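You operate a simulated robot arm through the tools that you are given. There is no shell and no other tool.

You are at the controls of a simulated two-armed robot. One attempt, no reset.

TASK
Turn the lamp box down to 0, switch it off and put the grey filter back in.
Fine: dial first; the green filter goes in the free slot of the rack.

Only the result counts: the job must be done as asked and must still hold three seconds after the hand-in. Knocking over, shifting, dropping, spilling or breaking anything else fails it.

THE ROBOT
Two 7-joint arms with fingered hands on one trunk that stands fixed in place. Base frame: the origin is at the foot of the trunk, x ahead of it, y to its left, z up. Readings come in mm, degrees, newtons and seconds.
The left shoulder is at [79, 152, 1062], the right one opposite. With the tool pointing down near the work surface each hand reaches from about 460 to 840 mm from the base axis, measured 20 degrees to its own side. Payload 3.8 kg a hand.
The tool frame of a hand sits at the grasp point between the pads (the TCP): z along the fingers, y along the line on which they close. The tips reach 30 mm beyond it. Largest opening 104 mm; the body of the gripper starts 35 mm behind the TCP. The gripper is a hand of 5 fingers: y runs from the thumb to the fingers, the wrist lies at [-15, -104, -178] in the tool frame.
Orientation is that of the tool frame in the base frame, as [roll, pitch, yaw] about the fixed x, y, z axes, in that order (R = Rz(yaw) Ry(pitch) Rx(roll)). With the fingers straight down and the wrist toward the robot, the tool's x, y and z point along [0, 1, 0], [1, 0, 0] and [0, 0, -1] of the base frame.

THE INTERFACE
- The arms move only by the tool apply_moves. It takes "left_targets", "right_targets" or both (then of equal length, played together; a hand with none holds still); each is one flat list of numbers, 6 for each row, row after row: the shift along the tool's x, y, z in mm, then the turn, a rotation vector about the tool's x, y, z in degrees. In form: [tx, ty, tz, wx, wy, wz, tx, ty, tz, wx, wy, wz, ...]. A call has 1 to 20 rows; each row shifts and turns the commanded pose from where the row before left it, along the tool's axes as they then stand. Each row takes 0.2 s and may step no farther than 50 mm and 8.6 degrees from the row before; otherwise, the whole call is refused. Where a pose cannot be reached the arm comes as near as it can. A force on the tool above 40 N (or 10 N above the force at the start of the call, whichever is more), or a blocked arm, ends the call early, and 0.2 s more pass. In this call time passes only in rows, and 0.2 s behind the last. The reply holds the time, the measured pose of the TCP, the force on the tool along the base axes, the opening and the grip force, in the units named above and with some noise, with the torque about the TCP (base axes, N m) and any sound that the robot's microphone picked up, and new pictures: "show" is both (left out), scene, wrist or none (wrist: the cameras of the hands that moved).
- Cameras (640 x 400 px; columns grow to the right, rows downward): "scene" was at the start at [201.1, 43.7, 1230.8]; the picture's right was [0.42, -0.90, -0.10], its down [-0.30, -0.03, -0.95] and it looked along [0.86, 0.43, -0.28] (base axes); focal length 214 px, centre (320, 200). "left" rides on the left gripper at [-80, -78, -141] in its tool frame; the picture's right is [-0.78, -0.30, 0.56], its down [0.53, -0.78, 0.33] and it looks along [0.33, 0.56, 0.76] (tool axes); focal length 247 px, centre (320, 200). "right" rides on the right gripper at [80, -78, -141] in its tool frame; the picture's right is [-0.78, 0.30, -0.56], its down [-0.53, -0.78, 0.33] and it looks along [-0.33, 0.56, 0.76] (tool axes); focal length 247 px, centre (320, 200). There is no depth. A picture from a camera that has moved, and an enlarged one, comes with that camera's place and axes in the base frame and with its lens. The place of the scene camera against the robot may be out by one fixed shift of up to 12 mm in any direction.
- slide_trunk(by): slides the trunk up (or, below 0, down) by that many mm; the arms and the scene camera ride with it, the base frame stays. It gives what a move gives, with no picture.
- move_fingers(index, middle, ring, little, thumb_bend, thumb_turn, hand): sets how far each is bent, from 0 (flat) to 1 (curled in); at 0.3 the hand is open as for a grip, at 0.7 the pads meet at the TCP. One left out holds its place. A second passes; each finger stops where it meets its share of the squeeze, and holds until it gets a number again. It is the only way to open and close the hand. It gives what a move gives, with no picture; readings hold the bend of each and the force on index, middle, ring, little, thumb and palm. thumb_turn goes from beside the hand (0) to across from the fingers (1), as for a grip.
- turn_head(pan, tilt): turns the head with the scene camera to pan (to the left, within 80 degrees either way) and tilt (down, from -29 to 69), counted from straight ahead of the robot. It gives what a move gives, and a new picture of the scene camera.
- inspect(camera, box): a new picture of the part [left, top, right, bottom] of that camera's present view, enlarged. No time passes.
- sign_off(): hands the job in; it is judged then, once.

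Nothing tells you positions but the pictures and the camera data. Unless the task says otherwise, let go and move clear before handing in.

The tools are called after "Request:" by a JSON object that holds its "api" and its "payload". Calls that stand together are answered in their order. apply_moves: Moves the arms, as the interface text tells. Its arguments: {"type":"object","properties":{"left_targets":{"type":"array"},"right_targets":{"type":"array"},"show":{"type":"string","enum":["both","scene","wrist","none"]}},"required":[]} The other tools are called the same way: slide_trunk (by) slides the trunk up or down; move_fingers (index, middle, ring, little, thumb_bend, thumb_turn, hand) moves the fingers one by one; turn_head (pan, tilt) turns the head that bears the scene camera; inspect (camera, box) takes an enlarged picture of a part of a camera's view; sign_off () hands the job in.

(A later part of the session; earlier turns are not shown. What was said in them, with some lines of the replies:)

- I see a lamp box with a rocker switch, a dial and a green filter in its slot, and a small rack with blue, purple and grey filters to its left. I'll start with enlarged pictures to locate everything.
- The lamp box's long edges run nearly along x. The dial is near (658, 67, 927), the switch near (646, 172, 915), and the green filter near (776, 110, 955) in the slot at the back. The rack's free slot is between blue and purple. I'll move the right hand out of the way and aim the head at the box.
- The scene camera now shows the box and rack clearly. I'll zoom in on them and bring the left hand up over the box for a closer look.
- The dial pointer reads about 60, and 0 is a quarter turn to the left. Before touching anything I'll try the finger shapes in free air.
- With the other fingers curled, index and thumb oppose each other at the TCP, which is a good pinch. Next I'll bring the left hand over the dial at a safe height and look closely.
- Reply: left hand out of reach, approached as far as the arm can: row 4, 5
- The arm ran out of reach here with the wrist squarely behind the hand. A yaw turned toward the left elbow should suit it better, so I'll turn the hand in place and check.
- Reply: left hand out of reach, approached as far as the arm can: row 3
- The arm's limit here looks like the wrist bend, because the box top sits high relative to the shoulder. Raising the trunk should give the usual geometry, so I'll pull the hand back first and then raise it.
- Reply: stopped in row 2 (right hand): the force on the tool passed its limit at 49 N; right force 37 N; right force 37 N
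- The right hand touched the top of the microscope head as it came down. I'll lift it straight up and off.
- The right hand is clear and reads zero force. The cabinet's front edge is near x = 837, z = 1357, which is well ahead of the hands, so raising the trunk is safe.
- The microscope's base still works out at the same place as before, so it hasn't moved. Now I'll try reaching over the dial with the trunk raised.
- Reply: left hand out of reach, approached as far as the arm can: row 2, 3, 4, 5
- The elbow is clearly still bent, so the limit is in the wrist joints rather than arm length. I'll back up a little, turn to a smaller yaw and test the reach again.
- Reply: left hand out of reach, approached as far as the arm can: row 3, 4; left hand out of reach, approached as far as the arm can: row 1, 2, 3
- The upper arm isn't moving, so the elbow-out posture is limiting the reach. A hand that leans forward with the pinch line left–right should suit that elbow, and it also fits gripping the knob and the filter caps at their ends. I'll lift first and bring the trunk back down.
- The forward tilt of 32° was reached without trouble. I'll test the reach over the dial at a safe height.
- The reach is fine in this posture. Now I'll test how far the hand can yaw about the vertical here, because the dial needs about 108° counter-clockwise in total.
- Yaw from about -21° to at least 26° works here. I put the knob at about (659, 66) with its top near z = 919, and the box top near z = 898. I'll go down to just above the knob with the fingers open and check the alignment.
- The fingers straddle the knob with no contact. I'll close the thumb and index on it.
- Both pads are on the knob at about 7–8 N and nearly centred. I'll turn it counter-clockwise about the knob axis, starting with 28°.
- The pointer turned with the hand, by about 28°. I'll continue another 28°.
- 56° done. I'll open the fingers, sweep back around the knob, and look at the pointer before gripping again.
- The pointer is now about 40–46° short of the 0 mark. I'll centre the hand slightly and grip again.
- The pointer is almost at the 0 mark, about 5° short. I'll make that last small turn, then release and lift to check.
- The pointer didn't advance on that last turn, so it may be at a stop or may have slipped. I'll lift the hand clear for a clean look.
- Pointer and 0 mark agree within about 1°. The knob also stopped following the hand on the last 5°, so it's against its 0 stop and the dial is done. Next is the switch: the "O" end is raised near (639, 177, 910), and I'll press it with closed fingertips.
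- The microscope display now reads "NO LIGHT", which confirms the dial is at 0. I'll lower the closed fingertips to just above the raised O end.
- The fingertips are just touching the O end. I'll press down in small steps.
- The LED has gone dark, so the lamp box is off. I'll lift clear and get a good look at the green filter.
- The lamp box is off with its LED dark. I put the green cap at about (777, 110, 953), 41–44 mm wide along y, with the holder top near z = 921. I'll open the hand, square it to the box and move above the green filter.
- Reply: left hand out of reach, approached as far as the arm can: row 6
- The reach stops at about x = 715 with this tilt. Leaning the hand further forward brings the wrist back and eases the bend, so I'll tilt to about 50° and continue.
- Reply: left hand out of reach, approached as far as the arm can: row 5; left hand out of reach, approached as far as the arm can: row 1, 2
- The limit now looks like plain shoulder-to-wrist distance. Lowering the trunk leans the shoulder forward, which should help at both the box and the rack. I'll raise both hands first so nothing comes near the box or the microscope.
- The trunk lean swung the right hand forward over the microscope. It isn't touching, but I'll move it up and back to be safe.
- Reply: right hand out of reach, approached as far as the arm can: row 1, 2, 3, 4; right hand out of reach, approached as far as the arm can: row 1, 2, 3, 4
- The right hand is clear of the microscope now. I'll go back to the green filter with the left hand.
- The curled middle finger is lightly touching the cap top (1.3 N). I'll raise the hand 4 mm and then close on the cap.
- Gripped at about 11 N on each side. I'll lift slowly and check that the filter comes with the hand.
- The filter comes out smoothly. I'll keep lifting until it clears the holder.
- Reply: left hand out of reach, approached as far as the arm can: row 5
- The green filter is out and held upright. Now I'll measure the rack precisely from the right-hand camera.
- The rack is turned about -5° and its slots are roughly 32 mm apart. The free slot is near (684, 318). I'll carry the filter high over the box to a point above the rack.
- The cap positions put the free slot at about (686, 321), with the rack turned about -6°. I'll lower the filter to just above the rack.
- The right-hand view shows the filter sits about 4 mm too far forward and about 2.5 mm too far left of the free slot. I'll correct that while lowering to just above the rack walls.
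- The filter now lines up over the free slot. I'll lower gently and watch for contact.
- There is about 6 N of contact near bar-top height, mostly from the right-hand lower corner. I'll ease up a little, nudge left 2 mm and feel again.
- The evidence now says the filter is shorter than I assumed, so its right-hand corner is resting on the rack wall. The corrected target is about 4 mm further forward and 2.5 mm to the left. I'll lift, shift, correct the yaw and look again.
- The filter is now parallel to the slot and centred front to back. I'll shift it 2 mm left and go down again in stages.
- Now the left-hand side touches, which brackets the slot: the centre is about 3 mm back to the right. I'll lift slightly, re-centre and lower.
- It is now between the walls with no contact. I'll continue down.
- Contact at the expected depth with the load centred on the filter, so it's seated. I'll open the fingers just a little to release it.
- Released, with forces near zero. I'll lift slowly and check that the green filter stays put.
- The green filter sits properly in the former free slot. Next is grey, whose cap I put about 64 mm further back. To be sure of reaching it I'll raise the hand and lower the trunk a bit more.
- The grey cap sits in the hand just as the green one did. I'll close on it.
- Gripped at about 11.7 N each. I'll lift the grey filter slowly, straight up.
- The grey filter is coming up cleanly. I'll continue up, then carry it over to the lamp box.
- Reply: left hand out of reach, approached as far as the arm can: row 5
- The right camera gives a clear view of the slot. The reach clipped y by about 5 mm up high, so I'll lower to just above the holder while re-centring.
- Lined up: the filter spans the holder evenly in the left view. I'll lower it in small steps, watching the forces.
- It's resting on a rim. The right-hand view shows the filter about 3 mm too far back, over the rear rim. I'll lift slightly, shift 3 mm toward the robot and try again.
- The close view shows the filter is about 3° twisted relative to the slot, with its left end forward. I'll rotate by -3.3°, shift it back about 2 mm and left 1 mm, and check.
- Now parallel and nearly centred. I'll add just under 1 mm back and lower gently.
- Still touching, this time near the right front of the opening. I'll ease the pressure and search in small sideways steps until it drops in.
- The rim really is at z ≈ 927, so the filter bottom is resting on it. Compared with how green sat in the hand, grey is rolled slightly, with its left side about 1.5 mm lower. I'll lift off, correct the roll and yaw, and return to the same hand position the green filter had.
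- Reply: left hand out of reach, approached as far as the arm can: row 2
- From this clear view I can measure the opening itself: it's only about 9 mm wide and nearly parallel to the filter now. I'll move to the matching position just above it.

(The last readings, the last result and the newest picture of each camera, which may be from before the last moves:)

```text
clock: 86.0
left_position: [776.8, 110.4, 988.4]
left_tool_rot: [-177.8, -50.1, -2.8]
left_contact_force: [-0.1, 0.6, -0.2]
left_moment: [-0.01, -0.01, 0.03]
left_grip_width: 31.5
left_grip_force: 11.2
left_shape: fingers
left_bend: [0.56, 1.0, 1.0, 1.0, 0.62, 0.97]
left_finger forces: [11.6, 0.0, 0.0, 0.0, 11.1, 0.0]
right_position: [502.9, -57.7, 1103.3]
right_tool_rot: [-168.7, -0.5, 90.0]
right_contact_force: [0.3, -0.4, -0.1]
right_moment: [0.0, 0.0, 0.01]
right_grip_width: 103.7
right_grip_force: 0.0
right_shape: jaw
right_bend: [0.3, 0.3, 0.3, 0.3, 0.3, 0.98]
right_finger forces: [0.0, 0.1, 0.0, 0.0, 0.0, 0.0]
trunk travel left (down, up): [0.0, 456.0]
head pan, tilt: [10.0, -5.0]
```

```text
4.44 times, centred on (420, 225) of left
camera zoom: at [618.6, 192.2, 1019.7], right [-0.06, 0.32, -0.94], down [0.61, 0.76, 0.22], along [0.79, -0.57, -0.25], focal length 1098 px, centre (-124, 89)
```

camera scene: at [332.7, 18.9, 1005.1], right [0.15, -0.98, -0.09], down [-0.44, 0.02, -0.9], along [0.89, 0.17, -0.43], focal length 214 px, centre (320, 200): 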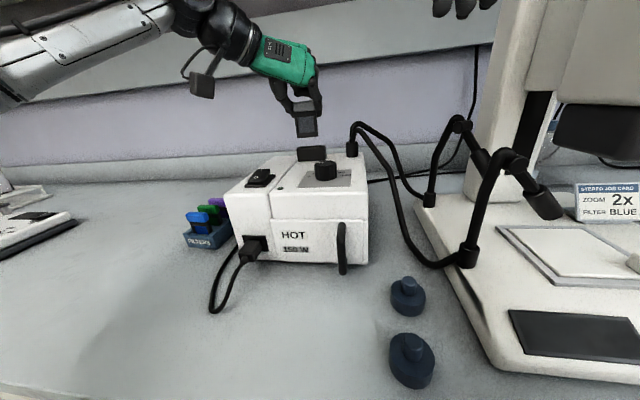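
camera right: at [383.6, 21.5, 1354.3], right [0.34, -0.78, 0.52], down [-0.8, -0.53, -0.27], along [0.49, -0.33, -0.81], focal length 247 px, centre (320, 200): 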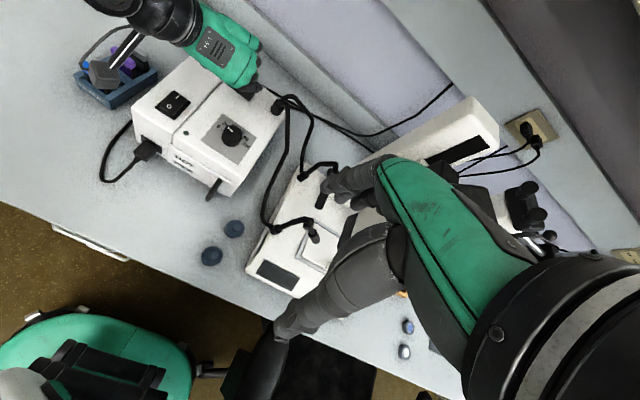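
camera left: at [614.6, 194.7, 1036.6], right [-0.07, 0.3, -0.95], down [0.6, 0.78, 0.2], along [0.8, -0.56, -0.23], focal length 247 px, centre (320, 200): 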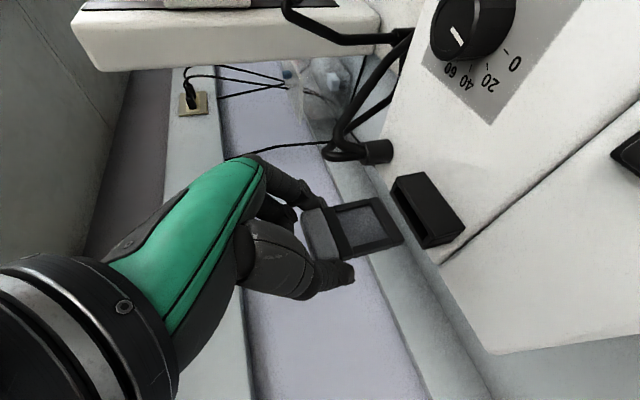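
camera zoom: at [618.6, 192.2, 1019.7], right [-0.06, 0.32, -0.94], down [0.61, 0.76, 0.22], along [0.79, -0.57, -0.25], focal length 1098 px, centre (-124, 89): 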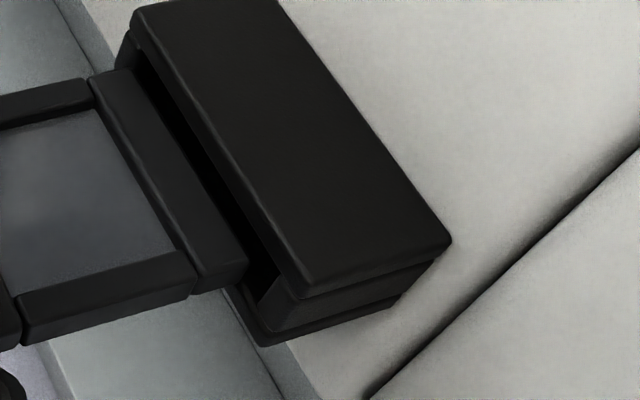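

Request:
{"api": "apply_moves", "payload": {"left_targets": [-0.77, 0, -0.92, -1.69, 0.06, 1.41], "show": "none"}}

Request:
{"api": "inspect", "payload": {"camera": "right", "box": [232, 15, 277, 60]}}

Request:
{"api": "inspect", "payload": {"camera": "right", "box": [240, 18, 264, 34]}}

Request:
{"api": "inspect", "payload": {"camera": "right", "box": [258, 36, 282, 52]}}

```text
clock: 86.4
left_position: [776.1, 110.6, 988.6]
left_tool_rot: [-177.6, -50.1, -5.2]
left_contact_force: [0.7, 0.4, -1.0]
left_moment: [0.01, -0.01, 0.03]
left_grip_width: 31.9
left_grip_force: 11.5
left_shape: fingers
left_bend: [0.56, 1.0, 1.0, 1.0, 0.62, 0.97]
left_finger forces: [11.5, 0.0, 0.0, 0.0, 11.1, 0.0]
right_position: [503.8, -56.8, 1104.6]
right_tool_rot: [-168.7, -0.5, 90.0]
right_contact_force: [0.2, -0.5, 0.5]
right_moment: [-0.02, -0.01, 0.0]
right_grip_width: 103.5
right_grip_force: 0.1
right_shape: jaw
right_bend: [0.3, 0.3, 0.3, 0.3, 0.3, 0.98]
right_finger forces: [0.0, 0.1, 0.1, 0.0, 0.0, 0.1]
trunk travel left (down, up): [0.0, 456.0]
head pan, tilt: [10.0, -5.0]
```

```text
8.89 times, centred on (254, 38) of right
camera zoom: at [454.2, 20.7, 1256.3], right [0.4, -0.78, 0.48], down [-0.83, -0.53, -0.18], along [0.4, -0.33, -0.86], focal length 2195 px, centre (902, 1644)
```

zoom: 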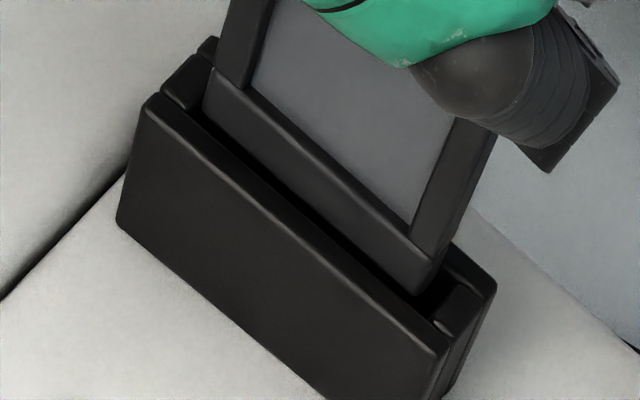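

```text
16.00 times, centred on (252, 26) of right
camera zoom: at [454.2, 20.7, 1256.3], right [0.4, -0.78, 0.48], down [-0.83, -0.53, -0.18], along [0.4, -0.33, -0.86], focal length 3952 px, centre (1408, 2984)
```

zoom: 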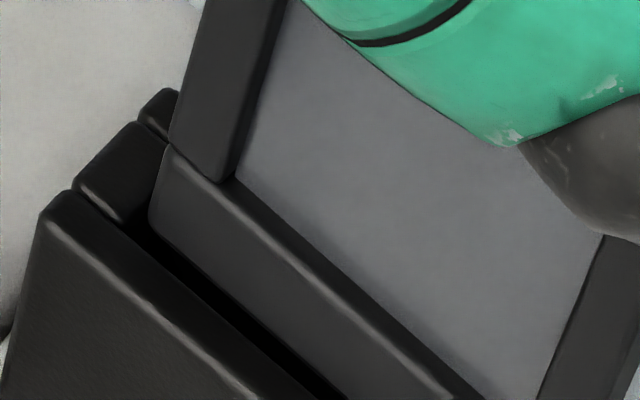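

```text
16.00 times, centred on (270, 44) of right
camera zoom: at [454.2, 20.7, 1256.3], right [0.4, -0.78, 0.48], down [-0.83, -0.53, -0.18], along [0.4, -0.33, -0.86], focal length 3952 px, centre (1120, 2696)
```

zoom: 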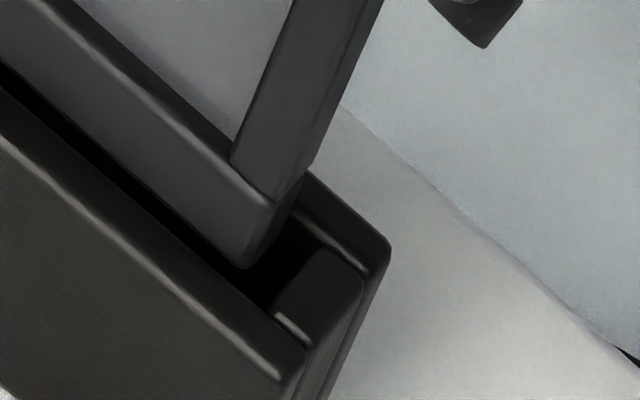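

Request:
{"api": "apply_moves", "payload": {"left_targets": [0.13, 0, 0.15, 0.77, 0, -0.64, -1.15, 0, 0.96, 0, 0, 0, -1.15, 0, 0.96, 0, 0, 0], "show": "none"}}

Request:
{"api": "apply_moves", "payload": {"left_targets": [-1.15, 0, 0.96, 0, 0, 0], "show": "none"}}

Request:
{"api": "inspect", "payload": {"camera": "right", "box": [232, 15, 277, 60]}}

```text
clock: 87.2
left_position: [776.9, 111.3, 986.9]
left_tool_rot: [-177.7, -50.1, -4.0]
left_contact_force: [-0.5, -0.1, 1.3]
left_moment: [-0.03, -0.02, 0.02]
left_grip_width: 31.6
left_grip_force: 10.9
left_shape: fingers
left_bend: [0.56, 1.0, 1.0, 1.0, 0.62, 0.97]
left_finger forces: [11.4, 0.0, 0.0, 0.0, 11.3, 0.0]
right_position: [501.3, -57.1, 1104.5]
right_tool_rot: [-168.6, -0.5, 90.0]
right_contact_force: [-0.4, -0.3, 0.4]
right_moment: [0.02, -0.01, -0.02]
right_grip_width: 103.8
right_grip_force: 0.1
right_shape: jaw
right_bend: [0.3, 0.3, 0.3, 0.3, 0.3, 0.98]
right_finger forces: [0.0, 0.0, 0.0, 0.1, 0.0, 0.0]
trunk travel left (down, up): [0.0, 456.0]
head pan, tilt: [10.0, -5.0]
```

```text
clock: 87.6
left_position: [776.7, 111.2, 985.7]
left_tool_rot: [-177.6, -50.2, -4.1]
left_contact_force: [-0.3, 1.3, 5.4]
left_moment: [-0.04, -0.01, -0.02]
left_grip_width: 31.9
left_grip_force: 11.4
left_shape: fingers
left_bend: [0.56, 1.0, 1.0, 1.0, 0.62, 0.98]
left_finger forces: [10.9, 0.0, 0.0, 0.0, 11.9, 0.1]
right_position: [501.7, -56.4, 1103.4]
right_tool_rot: [-168.7, -0.5, 90.2]
right_contact_force: [-0.4, 0.4, 0.2]
right_moment: [-0.01, -0.02, -0.01]
right_grip_width: 103.7
right_grip_force: 0.1
right_shape: jaw
right_bend: [0.3, 0.3, 0.3, 0.3, 0.3, 0.98]
right_finger forces: [0.0, 0.0, 0.0, 0.0, 0.1, 0.0]
trunk travel left (down, up): [0.0, 456.0]
head pan, tilt: [10.0, -5.0]
```

```text
8.89 times, centred on (254, 38) of right
camera zoom: at [453.1, 20.8, 1256.9], right [0.4, -0.78, 0.48], down [-0.83, -0.53, -0.18], along [0.4, -0.33, -0.86], focal length 2195 px, centre (902, 1644)
```

zoom: 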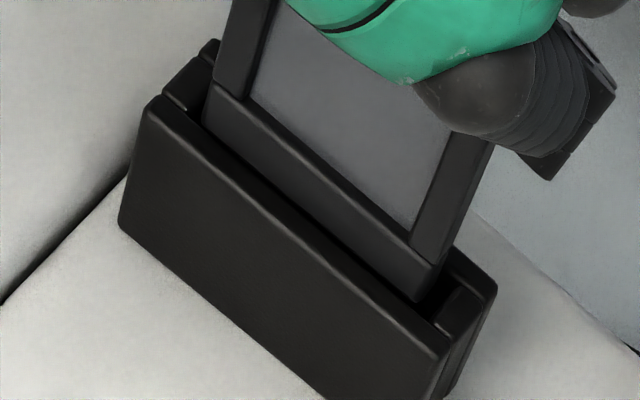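

It touches again at rim height, so the fit is tight. Instead of sliding along the rim, I'll do a gentle peck search: lift 4 mm, shift about 0.5 mm, lower and read the force.

Request:
{"api": "apply_moves", "payload": {"left_targets": [3.06, 0, -2.57, 0, 0, 0, -0.45, 0, -0.54, 0, 0, 0, -1.53, 0, 1.29, 0, 0, 0, -1.53, 0, 1.29, 0, 0, 0], "show": "none"}}

Request:
{"api": "apply_moves", "payload": {"left_targets": [3.06, 0, -2.57, 0, 0, 0, -0.45, 0, -0.54, 0, 0, 0, -1.53, 0, 1.29, 0, 0, 0, -1.53, 0, 1.29, 0, 0, 0], "show": "none"}}

Request:
{"api": "apply_moves", "payload": {"left_targets": [3.06, 0, -2.57, 0, 0, 0, 1.34, 0, 1.61, 0, 0, 0, -1.53, 0, 1.29, 0, 0, 0, -1.53, 0, 1.29, 0, 0, 0], "show": "none"}}

Request:
{"api": "apply_moves", "payload": {"left_targets": [3.06, 0, -2.57, 0, 0, 0, 0.45, 0, 0.54, 0, 0, 0, -1.53, 0, 1.29, 0, 0, 0, -1.53, 0, 1.29, 0, 0, 0], "show": "none"}}

```text
clock: 88.6
left_position: [774.9, 112.0, 986.5]
left_tool_rot: [-177.7, -50.2, -4.1]
left_contact_force: [0.6, 1.6, 6.3]
left_moment: [-0.05, -0.06, -0.01]
left_grip_width: 31.5
left_grip_force: 11.6
left_shape: fingers
left_bend: [0.56, 1.0, 1.0, 1.0, 0.62, 0.98]
left_finger forces: [10.9, 0.1, 0.0, 0.0, 12.0, 0.0]
right_position: [502.6, -56.9, 1103.6]
right_tool_rot: [-168.7, -0.4, 90.0]
right_contact_force: [0.4, -0.6, -0.2]
right_moment: [-0.02, -0.01, -0.01]
right_grip_width: 103.8
right_grip_force: 0.1
right_shape: jaw
right_bend: [0.3, 0.3, 0.3, 0.3, 0.3, 0.98]
right_finger forces: [0.1, 0.1, 0.0, 0.0, 0.1, 0.0]
trunk travel left (down, up): [0.0, 456.0]
head pan, tilt: [10.0, -5.0]
```

```text
clock: 89.6
left_position: [774.4, 111.8, 985.9]
left_tool_rot: [-177.6, -50.2, -4.1]
left_contact_force: [0.6, 1.5, 5.3]
left_moment: [-0.05, 0.01, 0.04]
left_grip_width: 31.6
left_grip_force: 11.6
left_shape: fingers
left_bend: [0.56, 1.0, 1.0, 1.0, 0.62, 0.98]
left_finger forces: [10.8, 0.0, 0.0, 0.0, 12.1, 0.0]
right_position: [501.0, -57.4, 1103.7]
right_tool_rot: [-168.7, -0.5, 90.0]
right_contact_force: [0.2, 1.0, -0.2]
right_moment: [0.02, 0.0, -0.01]
right_grip_width: 103.6
right_grip_force: 0.0
right_shape: jaw
right_bend: [0.3, 0.3, 0.3, 0.3, 0.3, 0.98]
right_finger forces: [0.0, 0.0, 0.0, 0.0, 0.0, 0.1]
trunk travel left (down, up): [0.0, 456.0]
head pan, tilt: [10.0, -5.0]
```

```text
clock: 90.6
left_position: [778.7, 111.1, 984.0]
left_tool_rot: [-177.7, -50.1, -4.0]
left_contact_force: [-0.2, 0.5, -0.2]
left_moment: [-0.01, 0.01, 0.01]
left_grip_width: 31.5
left_grip_force: 11.4
left_shape: fingers
left_bend: [0.56, 1.0, 1.0, 1.0, 0.62, 0.97]
left_finger forces: [11.3, 0.0, 0.0, 0.0, 11.0, 0.1]
right_position: [503.1, -56.6, 1101.9]
right_tool_rot: [-168.6, -0.4, 90.0]
right_contact_force: [0.1, 0.0, 0.2]
right_moment: [-0.02, -0.02, 0.01]
right_grip_width: 103.7
right_grip_force: 0.1
right_shape: jaw
right_bend: [0.3, 0.3, 0.3, 0.3, 0.3, 0.98]
right_finger forces: [0.0, 0.1, 0.1, 0.0, 0.1, 0.0]
trunk travel left (down, up): [0.0, 456.0]
head pan, tilt: [10.0, -5.0]
```

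```text
clock: 91.6
left_position: [775.9, 111.7, 983.7]
left_tool_rot: [-177.7, -50.1, -4.2]
left_contact_force: [0.0, 0.5, 0.3]
left_moment: [0.0, 0.01, -0.02]
left_grip_width: 31.6
left_grip_force: 10.5
left_shape: fingers
left_bend: [0.56, 1.0, 1.0, 1.0, 0.62, 0.97]
left_finger forces: [11.3, 0.0, 0.0, 0.1, 11.0, 0.1]
right_position: [503.1, -57.6, 1103.3]
right_tool_rot: [-168.7, -0.5, 90.1]
right_contact_force: [0.5, 0.3, 0.1]
right_moment: [0.0, -0.01, 0.01]
right_grip_width: 103.7
right_grip_force: 0.1
right_shape: jaw
right_bend: [0.3, 0.3, 0.3, 0.3, 0.3, 0.98]
right_finger forces: [0.1, 0.0, 0.0, 0.1, 0.0, 0.0]
trunk travel left (down, up): [0.0, 456.0]
head pan, tilt: [10.0, -5.0]
```

It drops in with zero force at this position. I'll continue down in small steps.

Request:
{"api": "apply_moves", "payload": {"left_targets": [-0.19, 0, -0.23, 0, 0, 0, -1.53, 0, 1.29, 0, 0, 0, -1.53, 0, 1.29, 0, 0, 0], "show": "none"}}

Request:
{"api": "inspect", "payload": {"camera": "right", "box": [232, 15, 277, 60]}}

Request:
{"api": "inspect", "payload": {"camera": "scene", "box": [285, 90, 345, 170]}}

```text
clock: 92.4
left_position: [777.7, 111.8, 980.1]
left_tool_rot: [-177.7, -50.2, -4.1]
left_contact_force: [-0.1, 0.2, -0.6]
left_moment: [0.02, 0.01, -0.02]
left_grip_width: 31.6
left_grip_force: 11.5
left_shape: fingers
left_bend: [0.56, 1.0, 1.0, 1.0, 0.62, 0.97]
left_finger forces: [11.3, 0.0, 0.1, 0.1, 10.9, 0.0]
right_position: [502.3, -57.3, 1102.3]
right_tool_rot: [-168.7, -0.5, 90.0]
right_contact_force: [-0.6, 0.5, -0.5]
right_moment: [0.0, -0.01, -0.01]
right_grip_width: 103.7
right_grip_force: 0.0
right_shape: jaw
right_bend: [0.3, 0.3, 0.3, 0.3, 0.3, 0.98]
right_finger forces: [0.0, 0.0, 0.0, 0.0, 0.1, 0.0]
trunk travel left (down, up): [0.0, 456.0]
head pan, tilt: [10.0, -5.0]
```

```text
8.89 times, centred on (254, 38) of right
camera zoom: at [454.1, 20.6, 1256.3], right [0.4, -0.78, 0.48], down [-0.83, -0.53, -0.18], along [0.4, -0.33, -0.86], focal length 2195 px, centre (902, 1644)
```

zoom: 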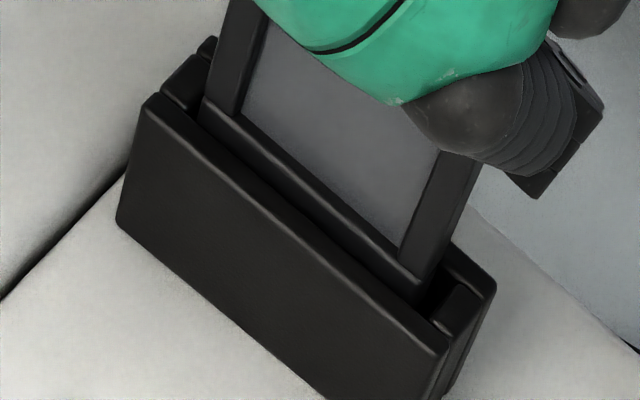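

```text
5.00 times, centred on (315, 130) of scene
camera zoom: at [331.7, 19.4, 1005.7], right [0.15, -0.98, -0.09], down [-0.44, 0.02, -0.9], along [0.89, 0.17, -0.43], focal length 1072 px, centre (345, 550)
```

zoom: 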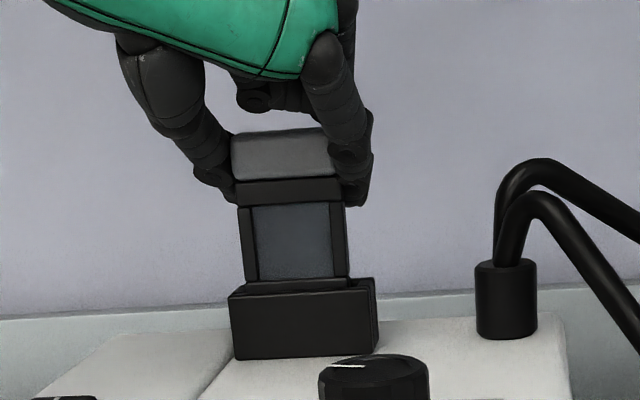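

The filter is sliding into the slot between the plates. I'll keep lowering, still in small steps.

Request:
{"api": "apply_moves", "payload": {"left_targets": [-1.53, 0, 1.29, 0, 0, 0, -1.53, 0, 1.29, 0, 0, 0, -1.53, 0, 1.29, 0, 0, 0, -1.53, 0, 1.29, 0, 0, 0], "show": "none"}}

Request:
{"api": "apply_moves", "payload": {"left_targets": [-1.53, 0, 1.29, 0, 0, 0, -1.53, 0, 1.29, 0, 0, 0, -1.53, 0, 1.29, 0, 0, 0], "show": "none"}}

Request:
{"api": "inspect", "payload": {"camera": "right", "box": [232, 15, 277, 60]}}

```text
clock: 93.4
left_position: [777.7, 112.6, 973.0]
left_tool_rot: [-177.7, -50.1, -4.2]
left_contact_force: [0.3, 0.4, -0.5]
left_moment: [-0.04, -0.01, -0.01]
left_grip_width: 31.8
left_grip_force: 11.3
left_shape: fingers
left_bend: [0.56, 1.0, 1.0, 1.0, 0.62, 0.97]
left_finger forces: [11.3, 0.1, 0.0, 0.0, 10.9, 0.0]
right_position: [502.0, -57.7, 1103.2]
right_tool_rot: [-168.7, -0.5, 90.1]
right_contact_force: [-0.7, -0.4, 0.3]
right_moment: [0.01, -0.01, -0.01]
right_grip_width: 103.7
right_grip_force: 0.2
right_shape: jaw
right_bend: [0.3, 0.3, 0.3, 0.3, 0.3, 0.98]
right_finger forces: [0.0, 0.0, 0.1, 0.0, 0.0, 0.1]
trunk travel left (down, up): [0.0, 456.0]
head pan, tilt: [10.0, -5.0]
```

```text
clock: 94.2
left_position: [777.4, 112.6, 966.3]
left_tool_rot: [-177.8, -50.2, -4.0]
left_contact_force: [-0.4, -0.6, -0.5]
left_moment: [-0.03, -0.03, 0.0]
left_grip_width: 31.4
left_grip_force: 10.8
left_shape: fingers
left_bend: [0.56, 1.0, 1.0, 1.0, 0.62, 0.97]
left_finger forces: [11.5, 0.0, 0.0, 0.0, 10.6, 0.0]
right_position: [501.7, -58.1, 1102.6]
right_tool_rot: [-168.8, -0.4, 89.9]
right_contact_force: [0.5, 0.5, -0.2]
right_moment: [0.02, 0.06, 0.01]
right_grip_width: 103.9
right_grip_force: 0.1
right_shape: jaw
right_bend: [0.3, 0.3, 0.3, 0.3, 0.3, 0.98]
right_finger forces: [0.0, 0.1, 0.1, 0.1, 0.1, 0.0]
trunk travel left (down, up): [0.0, 456.0]
head pan, tilt: [10.0, -5.0]
```

```text
8.89 times, centred on (254, 38) of right
camera zoom: at [454.1, 20.6, 1256.4], right [0.4, -0.78, 0.48], down [-0.83, -0.53, -0.18], along [0.4, -0.33, -0.86], focal length 2195 px, centre (902, 1644)
```

zoom: 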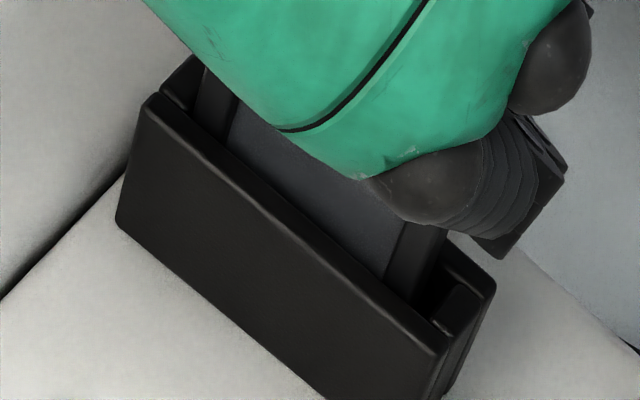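

Request:
{"api": "apply_moves", "payload": {"left_targets": [-1.53, 0, 1.29, 0, 0, 0, -1.53, 0, 1.29, 0, 0, 0], "show": "none"}}

Request:
{"api": "apply_moves", "payload": {"left_targets": [-1.53, 0, 1.29, 0, 0, 0], "show": "none"}}

```text
clock: 94.8
left_position: [778.2, 113.0, 963.7]
left_tool_rot: [-177.6, -50.1, -4.1]
left_contact_force: [0.7, -1.0, 0.6]
left_moment: [-0.01, -0.02, 0.01]
left_grip_width: 31.5
left_grip_force: 10.6
left_shape: fingers
left_bend: [0.56, 1.0, 1.0, 1.0, 0.62, 0.97]
left_finger forces: [11.4, 0.0, 0.1, 0.0, 10.7, 0.0]
right_position: [503.3, -57.4, 1103.4]
right_tool_rot: [-168.6, -0.6, 90.1]
right_contact_force: [0.7, 0.0, -0.4]
right_moment: [-0.02, 0.04, -0.02]
right_grip_width: 103.8
right_grip_force: 0.1
right_shape: jaw
right_bend: [0.3, 0.3, 0.3, 0.3, 0.3, 0.98]
right_finger forces: [0.0, 0.0, 0.0, 0.0, 0.0, 0.1]
trunk travel left (down, up): [0.0, 456.0]
head pan, tilt: [10.0, -5.0]
```

```text
clock: 95.2
left_position: [776.4, 111.9, 962.2]
left_tool_rot: [-177.7, -50.0, -4.0]
left_contact_force: [0.0, 0.5, 0.4]
left_moment: [-0.04, 0.02, 0.01]
left_grip_width: 31.5
left_grip_force: 10.7
left_shape: fingers
left_bend: [0.56, 1.0, 1.0, 1.0, 0.62, 0.97]
left_finger forces: [11.2, 0.0, 0.0, 0.0, 10.8, 0.0]
right_position: [503.1, -58.0, 1103.7]
right_tool_rot: [-168.7, -0.5, 90.0]
right_contact_force: [0.8, 0.9, -0.5]
right_moment: [-0.01, 0.01, -0.01]
right_grip_width: 103.8
right_grip_force: 0.0
right_shape: jaw
right_bend: [0.3, 0.3, 0.3, 0.3, 0.3, 0.98]
right_finger forces: [0.0, 0.0, 0.1, 0.1, 0.0, 0.0]
trunk travel left (down, up): [0.0, 456.0]
head pan, tilt: [10.0, -5.0]
```

Request:
{"api": "apply_moves", "payload": {"left_targets": [-1.53, 0, 1.29, 0, 0, 0], "show": "none"}}

Request:
{"api": "apply_moves", "payload": {"left_targets": [-1.53, 0, 1.29, 0, 0, 0], "show": "none"}}

Request:
{"api": "inspect", "payload": {"camera": "scene", "box": [285, 90, 345, 170]}}

Request:
{"api": "inspect", "payload": {"camera": "left", "box": [220, 140, 480, 310]}}

```text
clock: 95.6
left_position: [777.6, 112.6, 958.1]
left_tool_rot: [-177.5, -50.1, -4.3]
left_contact_force: [-0.6, -1.0, 0.7]
left_moment: [0.01, 0.03, -0.04]
left_grip_width: 31.5
left_grip_force: 10.7
left_shape: fingers
left_bend: [0.56, 1.0, 1.0, 1.0, 0.62, 0.97]
left_finger forces: [11.2, 0.1, 0.0, 0.1, 10.9, 0.0]
right_position: [501.9, -57.6, 1102.9]
right_tool_rot: [-168.7, -0.5, 90.0]
right_contact_force: [0.8, -0.8, 0.2]
right_moment: [-0.02, 0.02, 0.01]
right_grip_width: 103.5
right_grip_force: 0.0
right_shape: jaw
right_bend: [0.3, 0.3, 0.3, 0.3, 0.3, 0.98]
right_finger forces: [0.0, 0.1, 0.1, 0.0, 0.1, 0.1]
trunk travel left (down, up): [0.0, 456.0]
head pan, tilt: [10.0, -5.0]
```

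```text
clock: 96.0
left_position: [776.7, 113.1, 959.0]
left_tool_rot: [-177.7, -50.1, -4.0]
left_contact_force: [0.4, 0.1, 3.2]
left_moment: [-0.07, -0.02, 0.01]
left_grip_width: 31.4
left_grip_force: 10.8
left_shape: fingers
left_bend: [0.56, 1.0, 1.0, 1.0, 0.62, 0.97]
left_finger forces: [10.9, 0.1, 0.0, 0.1, 11.4, 0.0]
right_position: [501.7, -57.4, 1103.4]
right_tool_rot: [-168.7, -0.5, 90.0]
right_contact_force: [-0.3, 0.7, 0.3]
right_moment: [0.01, 0.02, -0.02]
right_grip_width: 103.9
right_grip_force: 0.1
right_shape: jaw
right_bend: [0.3, 0.3, 0.3, 0.3, 0.3, 0.98]
right_finger forces: [0.1, 0.0, 0.0, 0.0, 0.0, 0.1]
trunk travel left (down, up): [0.0, 456.0]
head pan, tilt: [10.0, -5.0]
```

```text
5.00 times, centred on (315, 130) of scene
camera zoom: at [331.2, 19.4, 1006.0], right [0.15, -0.98, -0.09], down [-0.44, 0.02, -0.9], along [0.89, 0.17, -0.43], focal length 1072 px, centre (345, 550)
```

zoom: 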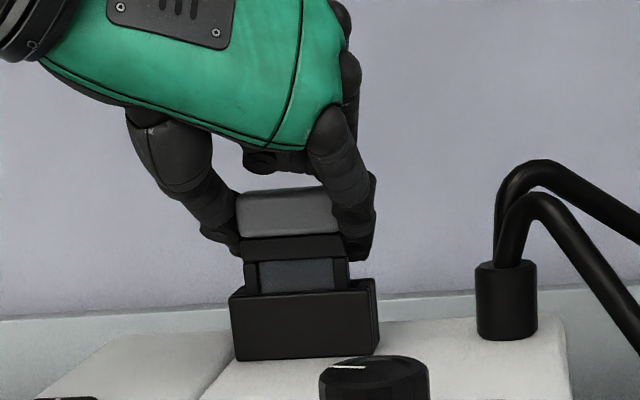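

```text
2.35 times, centred on (350, 225) of left
camera zoom: at [620.4, 197.6, 989.1], right [-0.06, 0.32, -0.94], down [0.63, 0.75, 0.22], along [0.78, -0.58, -0.25], focal length 581 px, centre (249, 141)
```

zoom: 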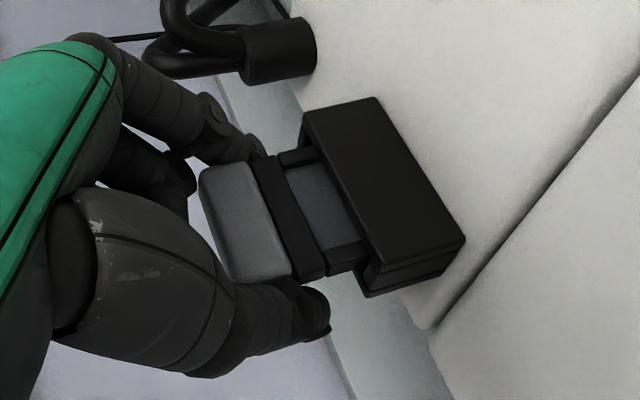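

Request:
{"api": "apply_moves", "payload": {"left_targets": [-1.15, 0, 0.97, 0, 0, 0], "show": "none"}}

```text
clock: 96.4
left_position: [777.0, 111.7, 958.7]
left_tool_rot: [-177.7, -50.3, -4.1]
left_contact_force: [-0.4, 0.6, 7.1]
left_moment: [-0.02, -0.01, 0.01]
left_grip_width: 31.8
left_grip_force: 11.2
left_shape: fingers
left_bend: [0.56, 1.0, 1.0, 1.0, 0.62, 0.98]
left_finger forces: [10.7, 0.0, 0.0, 0.1, 12.0, 0.0]
right_position: [501.8, -57.2, 1104.0]
right_tool_rot: [-168.7, -0.5, 90.0]
right_contact_force: [-0.1, 0.3, 0.4]
right_moment: [-0.01, 0.0, -0.01]
right_grip_width: 103.7
right_grip_force: 0.0
right_shape: jaw
right_bend: [0.3, 0.3, 0.3, 0.3, 0.3, 0.98]
right_finger forces: [0.0, 0.0, 0.0, 0.1, 0.0, 0.0]
trunk travel left (down, up): [0.0, 456.0]
head pan, tilt: [10.0, -5.0]
```

It's seated: firm at the same depth the green filter had. I'll relieve the pressure, open the fingers and back off.

Request:
{"api": "apply_moves", "payload": {"left_targets": [1.91, 0, -1.61, 0, 0, 0], "show": "none"}}

Request:
{"api": "move_fingers", "payload": {"hand": "left", "index": 0.5, "thumb_bend": 0.55}}

Request:
{"api": "inspect", "payload": {"camera": "left", "box": [220, 140, 480, 310]}}

Request:
{"api": "inspect", "payload": {"camera": "scene", "box": [285, 90, 345, 170]}}

```text
clock: 96.8
left_position: [777.5, 112.5, 957.8]
left_tool_rot: [-177.6, -50.1, -4.3]
left_contact_force: [-0.1, 0.2, 4.1]
left_moment: [-0.04, -0.04, 0.02]
left_grip_width: 31.7
left_grip_force: 11.7
left_shape: fingers
left_bend: [0.56, 1.0, 1.0, 1.0, 0.62, 0.98]
left_finger forces: [11.0, 0.1, 0.1, 0.0, 11.7, 0.0]
right_position: [502.7, -57.0, 1102.6]
right_tool_rot: [-168.7, -0.5, 90.1]
right_contact_force: [-0.5, -0.2, 0.2]
right_moment: [-0.01, 0.02, -0.03]
right_grip_width: 103.6
right_grip_force: 0.0
right_shape: jaw
right_bend: [0.3, 0.3, 0.3, 0.3, 0.3, 0.98]
right_finger forces: [0.0, 0.1, 0.0, 0.1, 0.1, 0.1]
trunk travel left (down, up): [0.0, 456.0]
head pan, tilt: [10.0, -5.0]
```

```text
clock: 97.8
left_position: [777.0, 112.1, 958.1]
left_tool_rot: [-177.6, -50.1, -4.0]
left_contact_force: [1.4, 0.3, -0.3]
left_moment: [-0.02, 0.0, -0.02]
left_grip_width: 45.2
left_grip_force: 0.0
left_shape: fingers
left_bend: [0.5, 1.0, 1.0, 1.0, 0.55, 0.98]
left_finger forces: [0.0, 0.0, 0.1, 0.1, 0.0, 0.0]
right_position: [502.3, -58.3, 1102.8]
right_tool_rot: [-168.7, -0.5, 90.0]
right_contact_force: [0.3, -0.4, 0.3]
right_moment: [0.0, -0.01, 0.0]
right_grip_width: 104.0
right_grip_force: 0.0
right_shape: jaw
right_bend: [0.3, 0.3, 0.3, 0.3, 0.3, 0.98]
right_finger forces: [0.0, 0.0, 0.0, 0.0, 0.0, 0.1]
trunk travel left (down, up): [0.0, 456.0]
head pan, tilt: [10.0, -5.0]
```

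```text
2.35 times, centred on (350, 225) of left
camera zoom: at [620.5, 197.3, 988.9], right [-0.06, 0.32, -0.94], down [0.63, 0.75, 0.22], along [0.78, -0.58, -0.25], focal length 581 px, centre (249, 141)
```

zoom: 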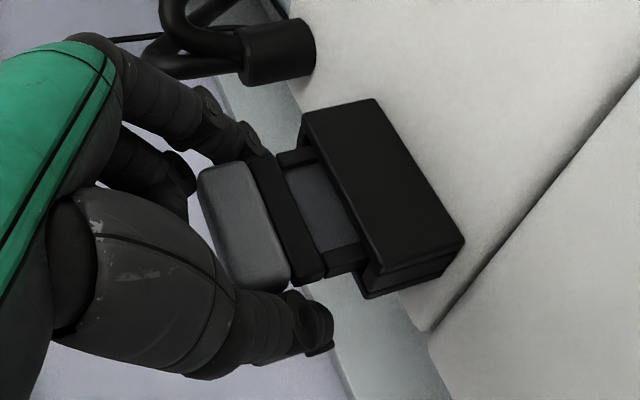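

```text
5.00 times, centred on (315, 130) of scene
camera zoom: at [331.6, 19.4, 1005.7], right [0.15, -0.98, -0.09], down [-0.44, 0.02, -0.9], along [0.89, 0.17, -0.43], focal length 1072 px, centre (345, 550)
```

zoom: 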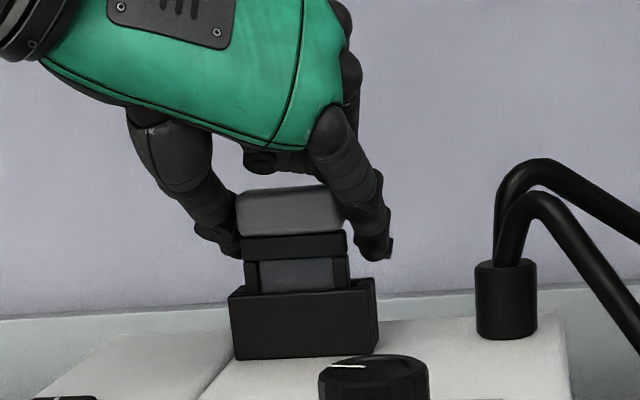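

Request:
{"api": "move_fingers", "payload": {"hand": "left", "index": 0.46, "thumb_bend": 0.5}}

Request:
{"api": "apply_moves", "payload": {"left_targets": [3, 0, -2.5, 0, 0, 0, 2, 0, -6, 0, 0, 0, 0, 0, -10, 0, 0, 0, 0, 0, -20, 0, 0, 0], "show": "none"}}

Request:
{"api": "inspect", "payload": {"camera": "scene", "box": [260, 70, 370, 200]}}

Request:
{"api": "inspect", "payload": {"camera": "left", "box": [220, 120, 520, 330]}}

```text
clock: 98.8
left_position: [776.8, 112.4, 957.0]
left_tool_rot: [-177.7, -50.1, -4.1]
left_contact_force: [0.5, 0.3, 0.8]
left_moment: [0.0, 0.04, 0.0]
left_grip_width: 56.7
left_grip_force: 0.1
left_shape: fingers
left_bend: [0.46, 1.0, 1.0, 1.0, 0.5, 0.98]
left_finger forces: [0.0, 0.0, 0.1, 0.1, 0.1, 0.0]
right_position: [502.8, -57.4, 1103.1]
right_tool_rot: [-168.7, -0.5, 89.9]
right_contact_force: [0.0, 0.0, -1.0]
right_moment: [0.0, 0.03, 0.0]
right_grip_width: 103.5
right_grip_force: 0.1
right_shape: jaw
right_bend: [0.3, 0.3, 0.3, 0.3, 0.3, 0.98]
right_finger forces: [0.0, 0.1, 0.0, 0.0, 0.0, 0.0]
trunk travel left (down, up): [0.0, 456.0]
head pan, tilt: [10.0, -5.0]
```

```text
clock: 99.8
left_position: [749.7, 112.8, 989.4]
left_tool_rot: [-177.7, -50.0, -4.0]
left_contact_force: [0.1, 0.5, -0.3]
left_moment: [0.02, -0.01, 0.02]
left_grip_width: 56.6
left_grip_force: 0.1
left_shape: fingers
left_bend: [0.46, 1.0, 1.0, 1.0, 0.5, 0.98]
left_finger forces: [0.0, 0.0, 0.0, 0.0, 0.0, 0.0]
right_position: [501.6, -57.2, 1104.1]
right_tool_rot: [-168.6, -0.5, 90.0]
right_contact_force: [0.2, -0.1, 0.4]
right_moment: [0.0, 0.0, 0.01]
right_grip_width: 103.8
right_grip_force: 0.1
right_shape: jaw
right_bend: [0.3, 0.3, 0.3, 0.3, 0.3, 0.98]
right_finger forces: [0.1, 0.0, 0.0, 0.1, 0.0, 0.0]
trunk travel left (down, up): [0.0, 456.0]
head pan, tilt: [10.0, -5.0]
```

```text
3.08 times, centred on (315, 135) of scene
camera zoom: at [330.8, 19.4, 1006.2], right [0.15, -0.98, -0.09], down [-0.44, 0.02, -0.9], along [0.89, 0.17, -0.43], focal length 660 px, centre (335, 400)
```

zoom: 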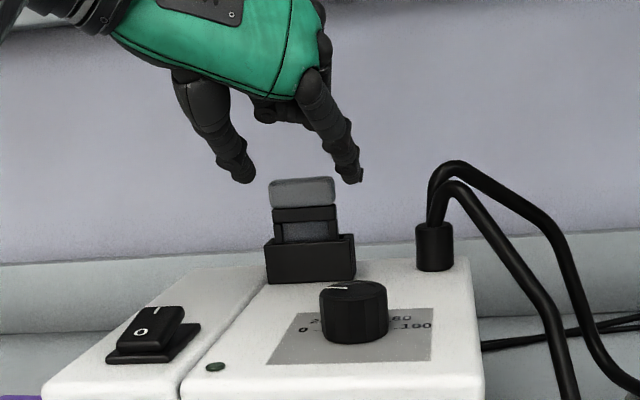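

```text
1.90 times, centred on (370, 225) of left
camera zoom: at [593.8, 198.3, 1018.5], right [-0.06, 0.32, -0.94], down [0.63, 0.75, 0.22], along [0.78, -0.58, -0.25], focal length 470 px, centre (225, 152)
```

zoom: 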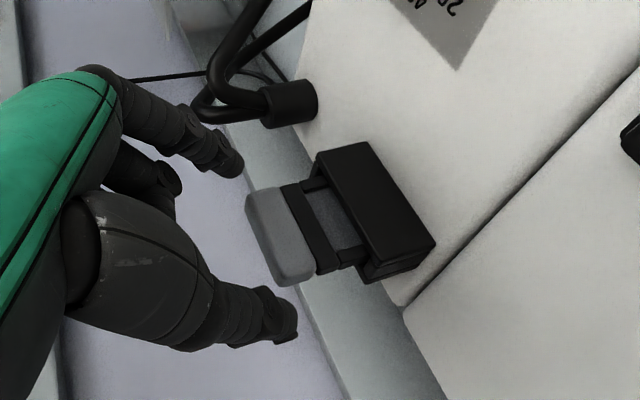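

Grey is in place. I'll pull the hand well clear and check everything once more.

Request:
{"api": "apply_moves", "payload": {"left_targets": [0, 0, -30, 0, 0, 0, 0, 0, -35, 0, 0, 0, -10, -20, -35, 0, 0, 0, -15, -30, -30, 0, 0, 0], "show": "both"}}

Request:
{"api": "turn_head", "payload": {"pan": 10, "tilt": 5}}

Request:
{"api": "inspect", "payload": {"camera": "scene", "box": [220, 90, 390, 210]}}

Request:
{"api": "inspect", "payload": {"camera": "right", "box": [100, 0, 300, 140]}}

Request:
{"api": "inspect", "payload": {"camera": "scene", "box": [160, 120, 260, 220]}}

```text
clock: 100.8
left_position: [640.4, 169.7, 1053.0]
left_tool_rot: [-177.6, -50.1, -4.3]
left_contact_force: [-0.5, 0.1, -0.1]
left_moment: [-0.01, -0.01, 0.01]
left_grip_width: 57.0
left_grip_force: 0.0
left_shape: fingers
left_bend: [0.46, 1.0, 1.0, 1.0, 0.5, 0.98]
left_finger forces: [0.0, 0.0, 0.0, 0.1, 0.0, 0.0]
right_position: [502.4, -56.0, 1104.4]
right_tool_rot: [-168.7, -0.6, 90.0]
right_contact_force: [-0.1, 0.5, 0.7]
right_moment: [0.0, 0.0, 0.01]
right_grip_width: 103.8
right_grip_force: 0.1
right_shape: jaw
right_bend: [0.3, 0.3, 0.3, 0.3, 0.3, 0.98]
right_finger forces: [0.0, 0.1, 0.0, 0.1, 0.0, 0.0]
trunk travel left (down, up): [0.0, 456.0]
head pan, tilt: [10.0, -5.0]
camera scene: at [330.7, 20.1, 1006.2], right [0.15, -0.98, -0.09], down [-0.44, 0.01, -0.9], along [0.89, 0.17, -0.43], focal length 214 px, centre (320, 200)
camera left: at [483.7, 254.3, 1083.5], right [-0.06, 0.32, -0.94], down [0.63, 0.75, 0.22], along [0.77, -0.58, -0.25], focal length 247 px, centre (320, 200)
```

scene: 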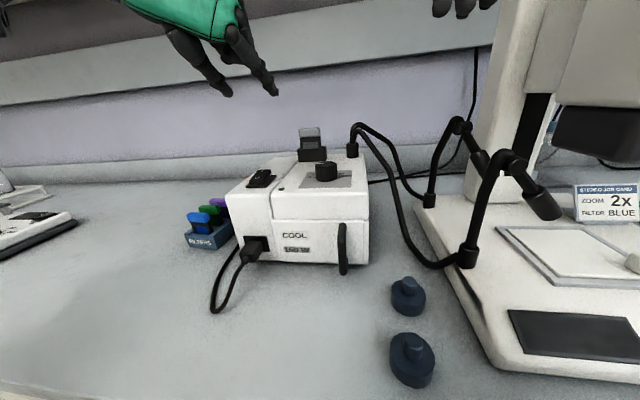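
left: 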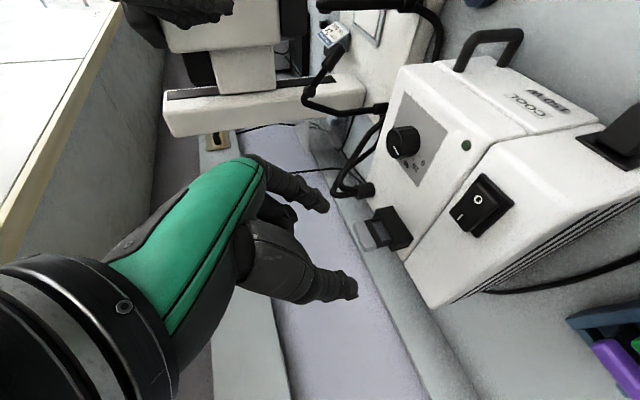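

```text
clock: 101.5
left_position: [641.8, 167.8, 1052.8]
left_tool_rot: [-177.7, -50.0, -4.1]
left_contact_force: [0.8, -0.2, 1.1]
left_moment: [0.02, -0.03, -0.01]
left_grip_width: 56.9
left_grip_force: 0.1
left_shape: fingers
left_bend: [0.46, 1.0, 1.0, 1.0, 0.5, 0.98]
left_finger forces: [0.0, 0.0, 0.0, 0.0, 0.1, 0.1]
right_position: [502.2, -55.7, 1103.7]
right_tool_rot: [-168.7, -0.4, 90.1]
right_contact_force: [-0.4, -0.4, -0.9]
right_moment: [-0.01, -0.03, -0.02]
right_grip_width: 103.8
right_grip_force: 0.1
right_shape: jaw
right_bend: [0.3, 0.3, 0.3, 0.3, 0.3, 0.98]
right_finger forces: [0.1, 0.1, 0.0, 0.0, 0.0, 0.0]
trunk travel left (down, up): [0.0, 456.0]
head pan, tilt: [10.0, 5.0]
camera scene: at [327.3, 20.1, 990.1], right [0.15, -0.98, -0.09], down [-0.58, -0.01, -0.81], along [0.8, 0.17, -0.58], focal length 214 px, centre (320, 200)
```

scene: 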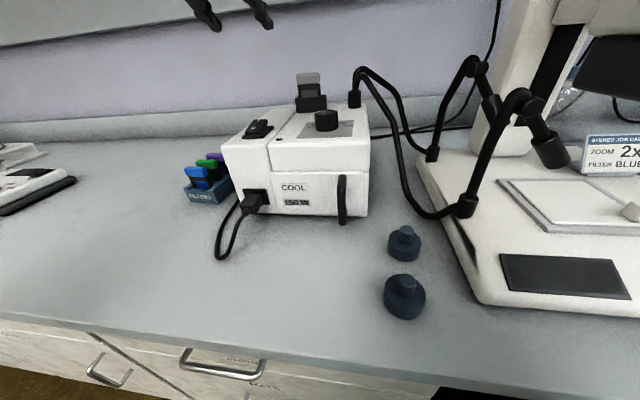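

```text
3.33 times, centred on (305, 150) of scene
camera zoom: at [327.3, 20.1, 990.1], right [0.15, -0.98, -0.09], down [-0.58, -0.01, -0.81], along [0.8, 0.17, -0.58], focal length 715 px, centre (370, 367)
```

zoom: 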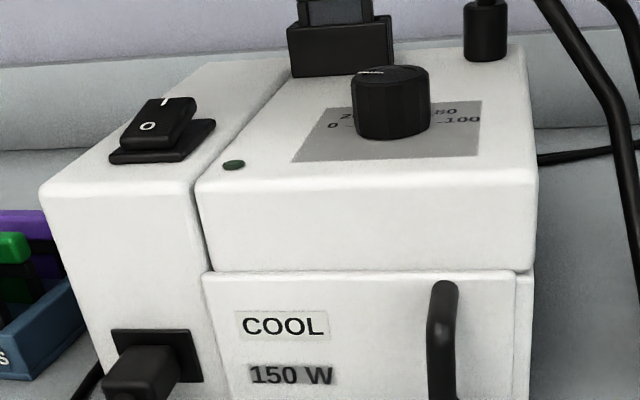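

```text
2.86 times, centred on (200, 70) of right
camera zoom: at [454.1, 20.6, 1256.3], right [0.4, -0.78, 0.48], down [-0.83, -0.53, -0.18], along [0.4, -0.33, -0.86], focal length 706 px, centre (663, 571)
```

zoom: 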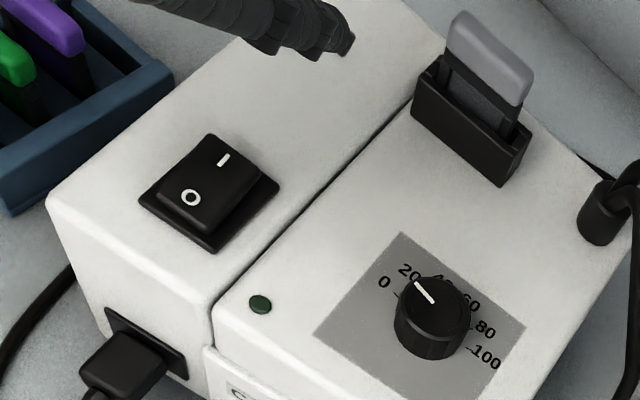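

```text
4.00 times, centred on (210, 170) of scene
camera zoom: at [327.3, 20.1, 990.1], right [0.15, -0.98, -0.09], down [-0.58, -0.01, -0.81], along [0.8, 0.17, -0.58], focal length 858 px, centre (760, 320)
```

zoom: 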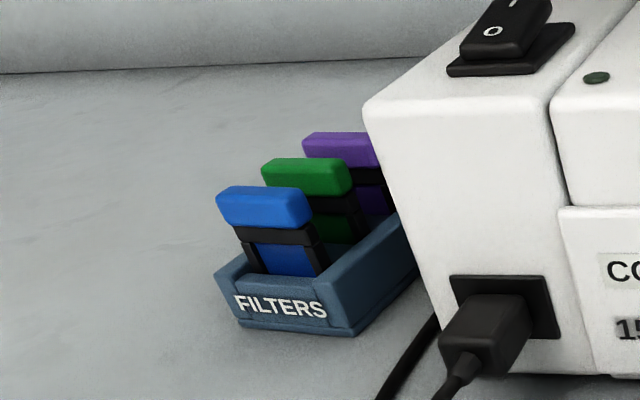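

The label has changed from HOT to COOL, the switch and LED are off, grey is in the box and green is in the rack. I'll take one last close look at the dial.

Request:
{"api": "inspect", "payload": {"camera": "right", "box": [225, 85, 275, 130]}}

Request:
{"api": "inspect", "payload": {"camera": "left", "box": [370, 100, 440, 180]}}

```text
8.89 times, centred on (250, 108) of right
camera zoom: at [454.1, 20.6, 1256.3], right [0.4, -0.78, 0.48], down [-0.83, -0.53, -0.18], along [0.4, -0.33, -0.86], focal length 2195 px, centre (942, 1022)
```

zoom: 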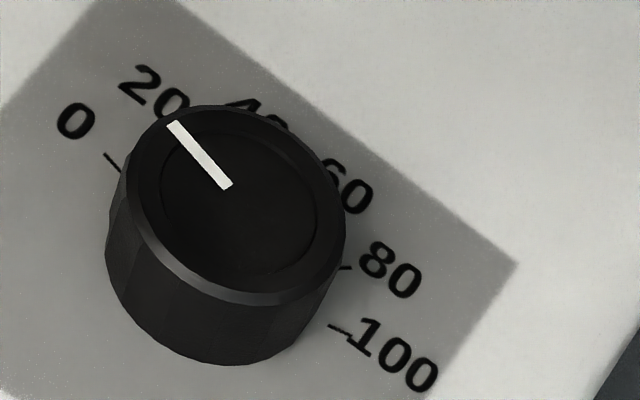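

```text
5.00 times, centred on (405, 140) of left
camera zoom: at [485.4, 253.2, 1083.0], right [-0.06, 0.32, -0.94], down [0.63, 0.75, 0.22], along [0.78, -0.58, -0.25], focal length 1235 px, centre (-105, 500)
```

zoom: 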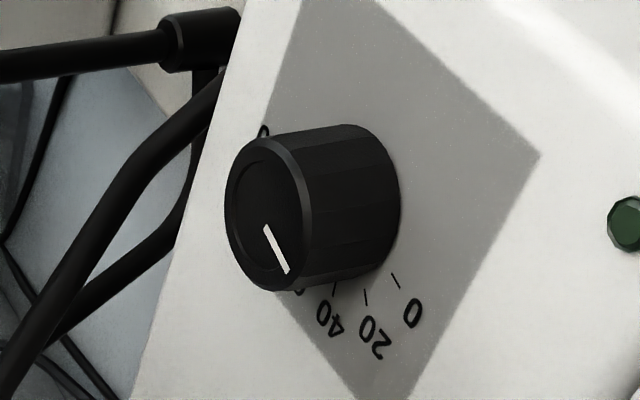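

The job is finished: the dial is at 0, the switch is off, grey is in the box and green is in the formerly free rack slot. Both hands are clear and nothing else shows any shift, so I'm handing it in.

Request:
{"api": "sign_off", "payload": {}}

```text
The job is handed in.
```

I finished the job and handed it in; the hand-in gave no result back. I turned the dial down to 0 first and then switched the box off. The grey filter is back in the lamp box, and the green one is in the rack slot that was free.

- **Dial:** it is against its stop with the pointer on the 0 mark. The microscope display read "NO LIGHT" at that point.
- **Switch:** it is on O and the LED is dark. The label on the box has changed from HOT to COOL.
- **Filters:** grey sits at the same depth in the box as green did, and I found that entry by gentle trial because the slot is tight. Blue and purple are still in their slots. The slot grey came from is now the empty one.

**One unplanned contact:** early on, the right hand came down on top of the microscope head, peaking at about 49 N. I lifted it straight off. In later pictures the microscope's base is in the same place to within a few millimetres, so I don't think it moved.

While lining up the filters I also pressed them lightly against the rack wall and the holder rim, at up to about 12 N. The pictures afterwards show neither out of place.
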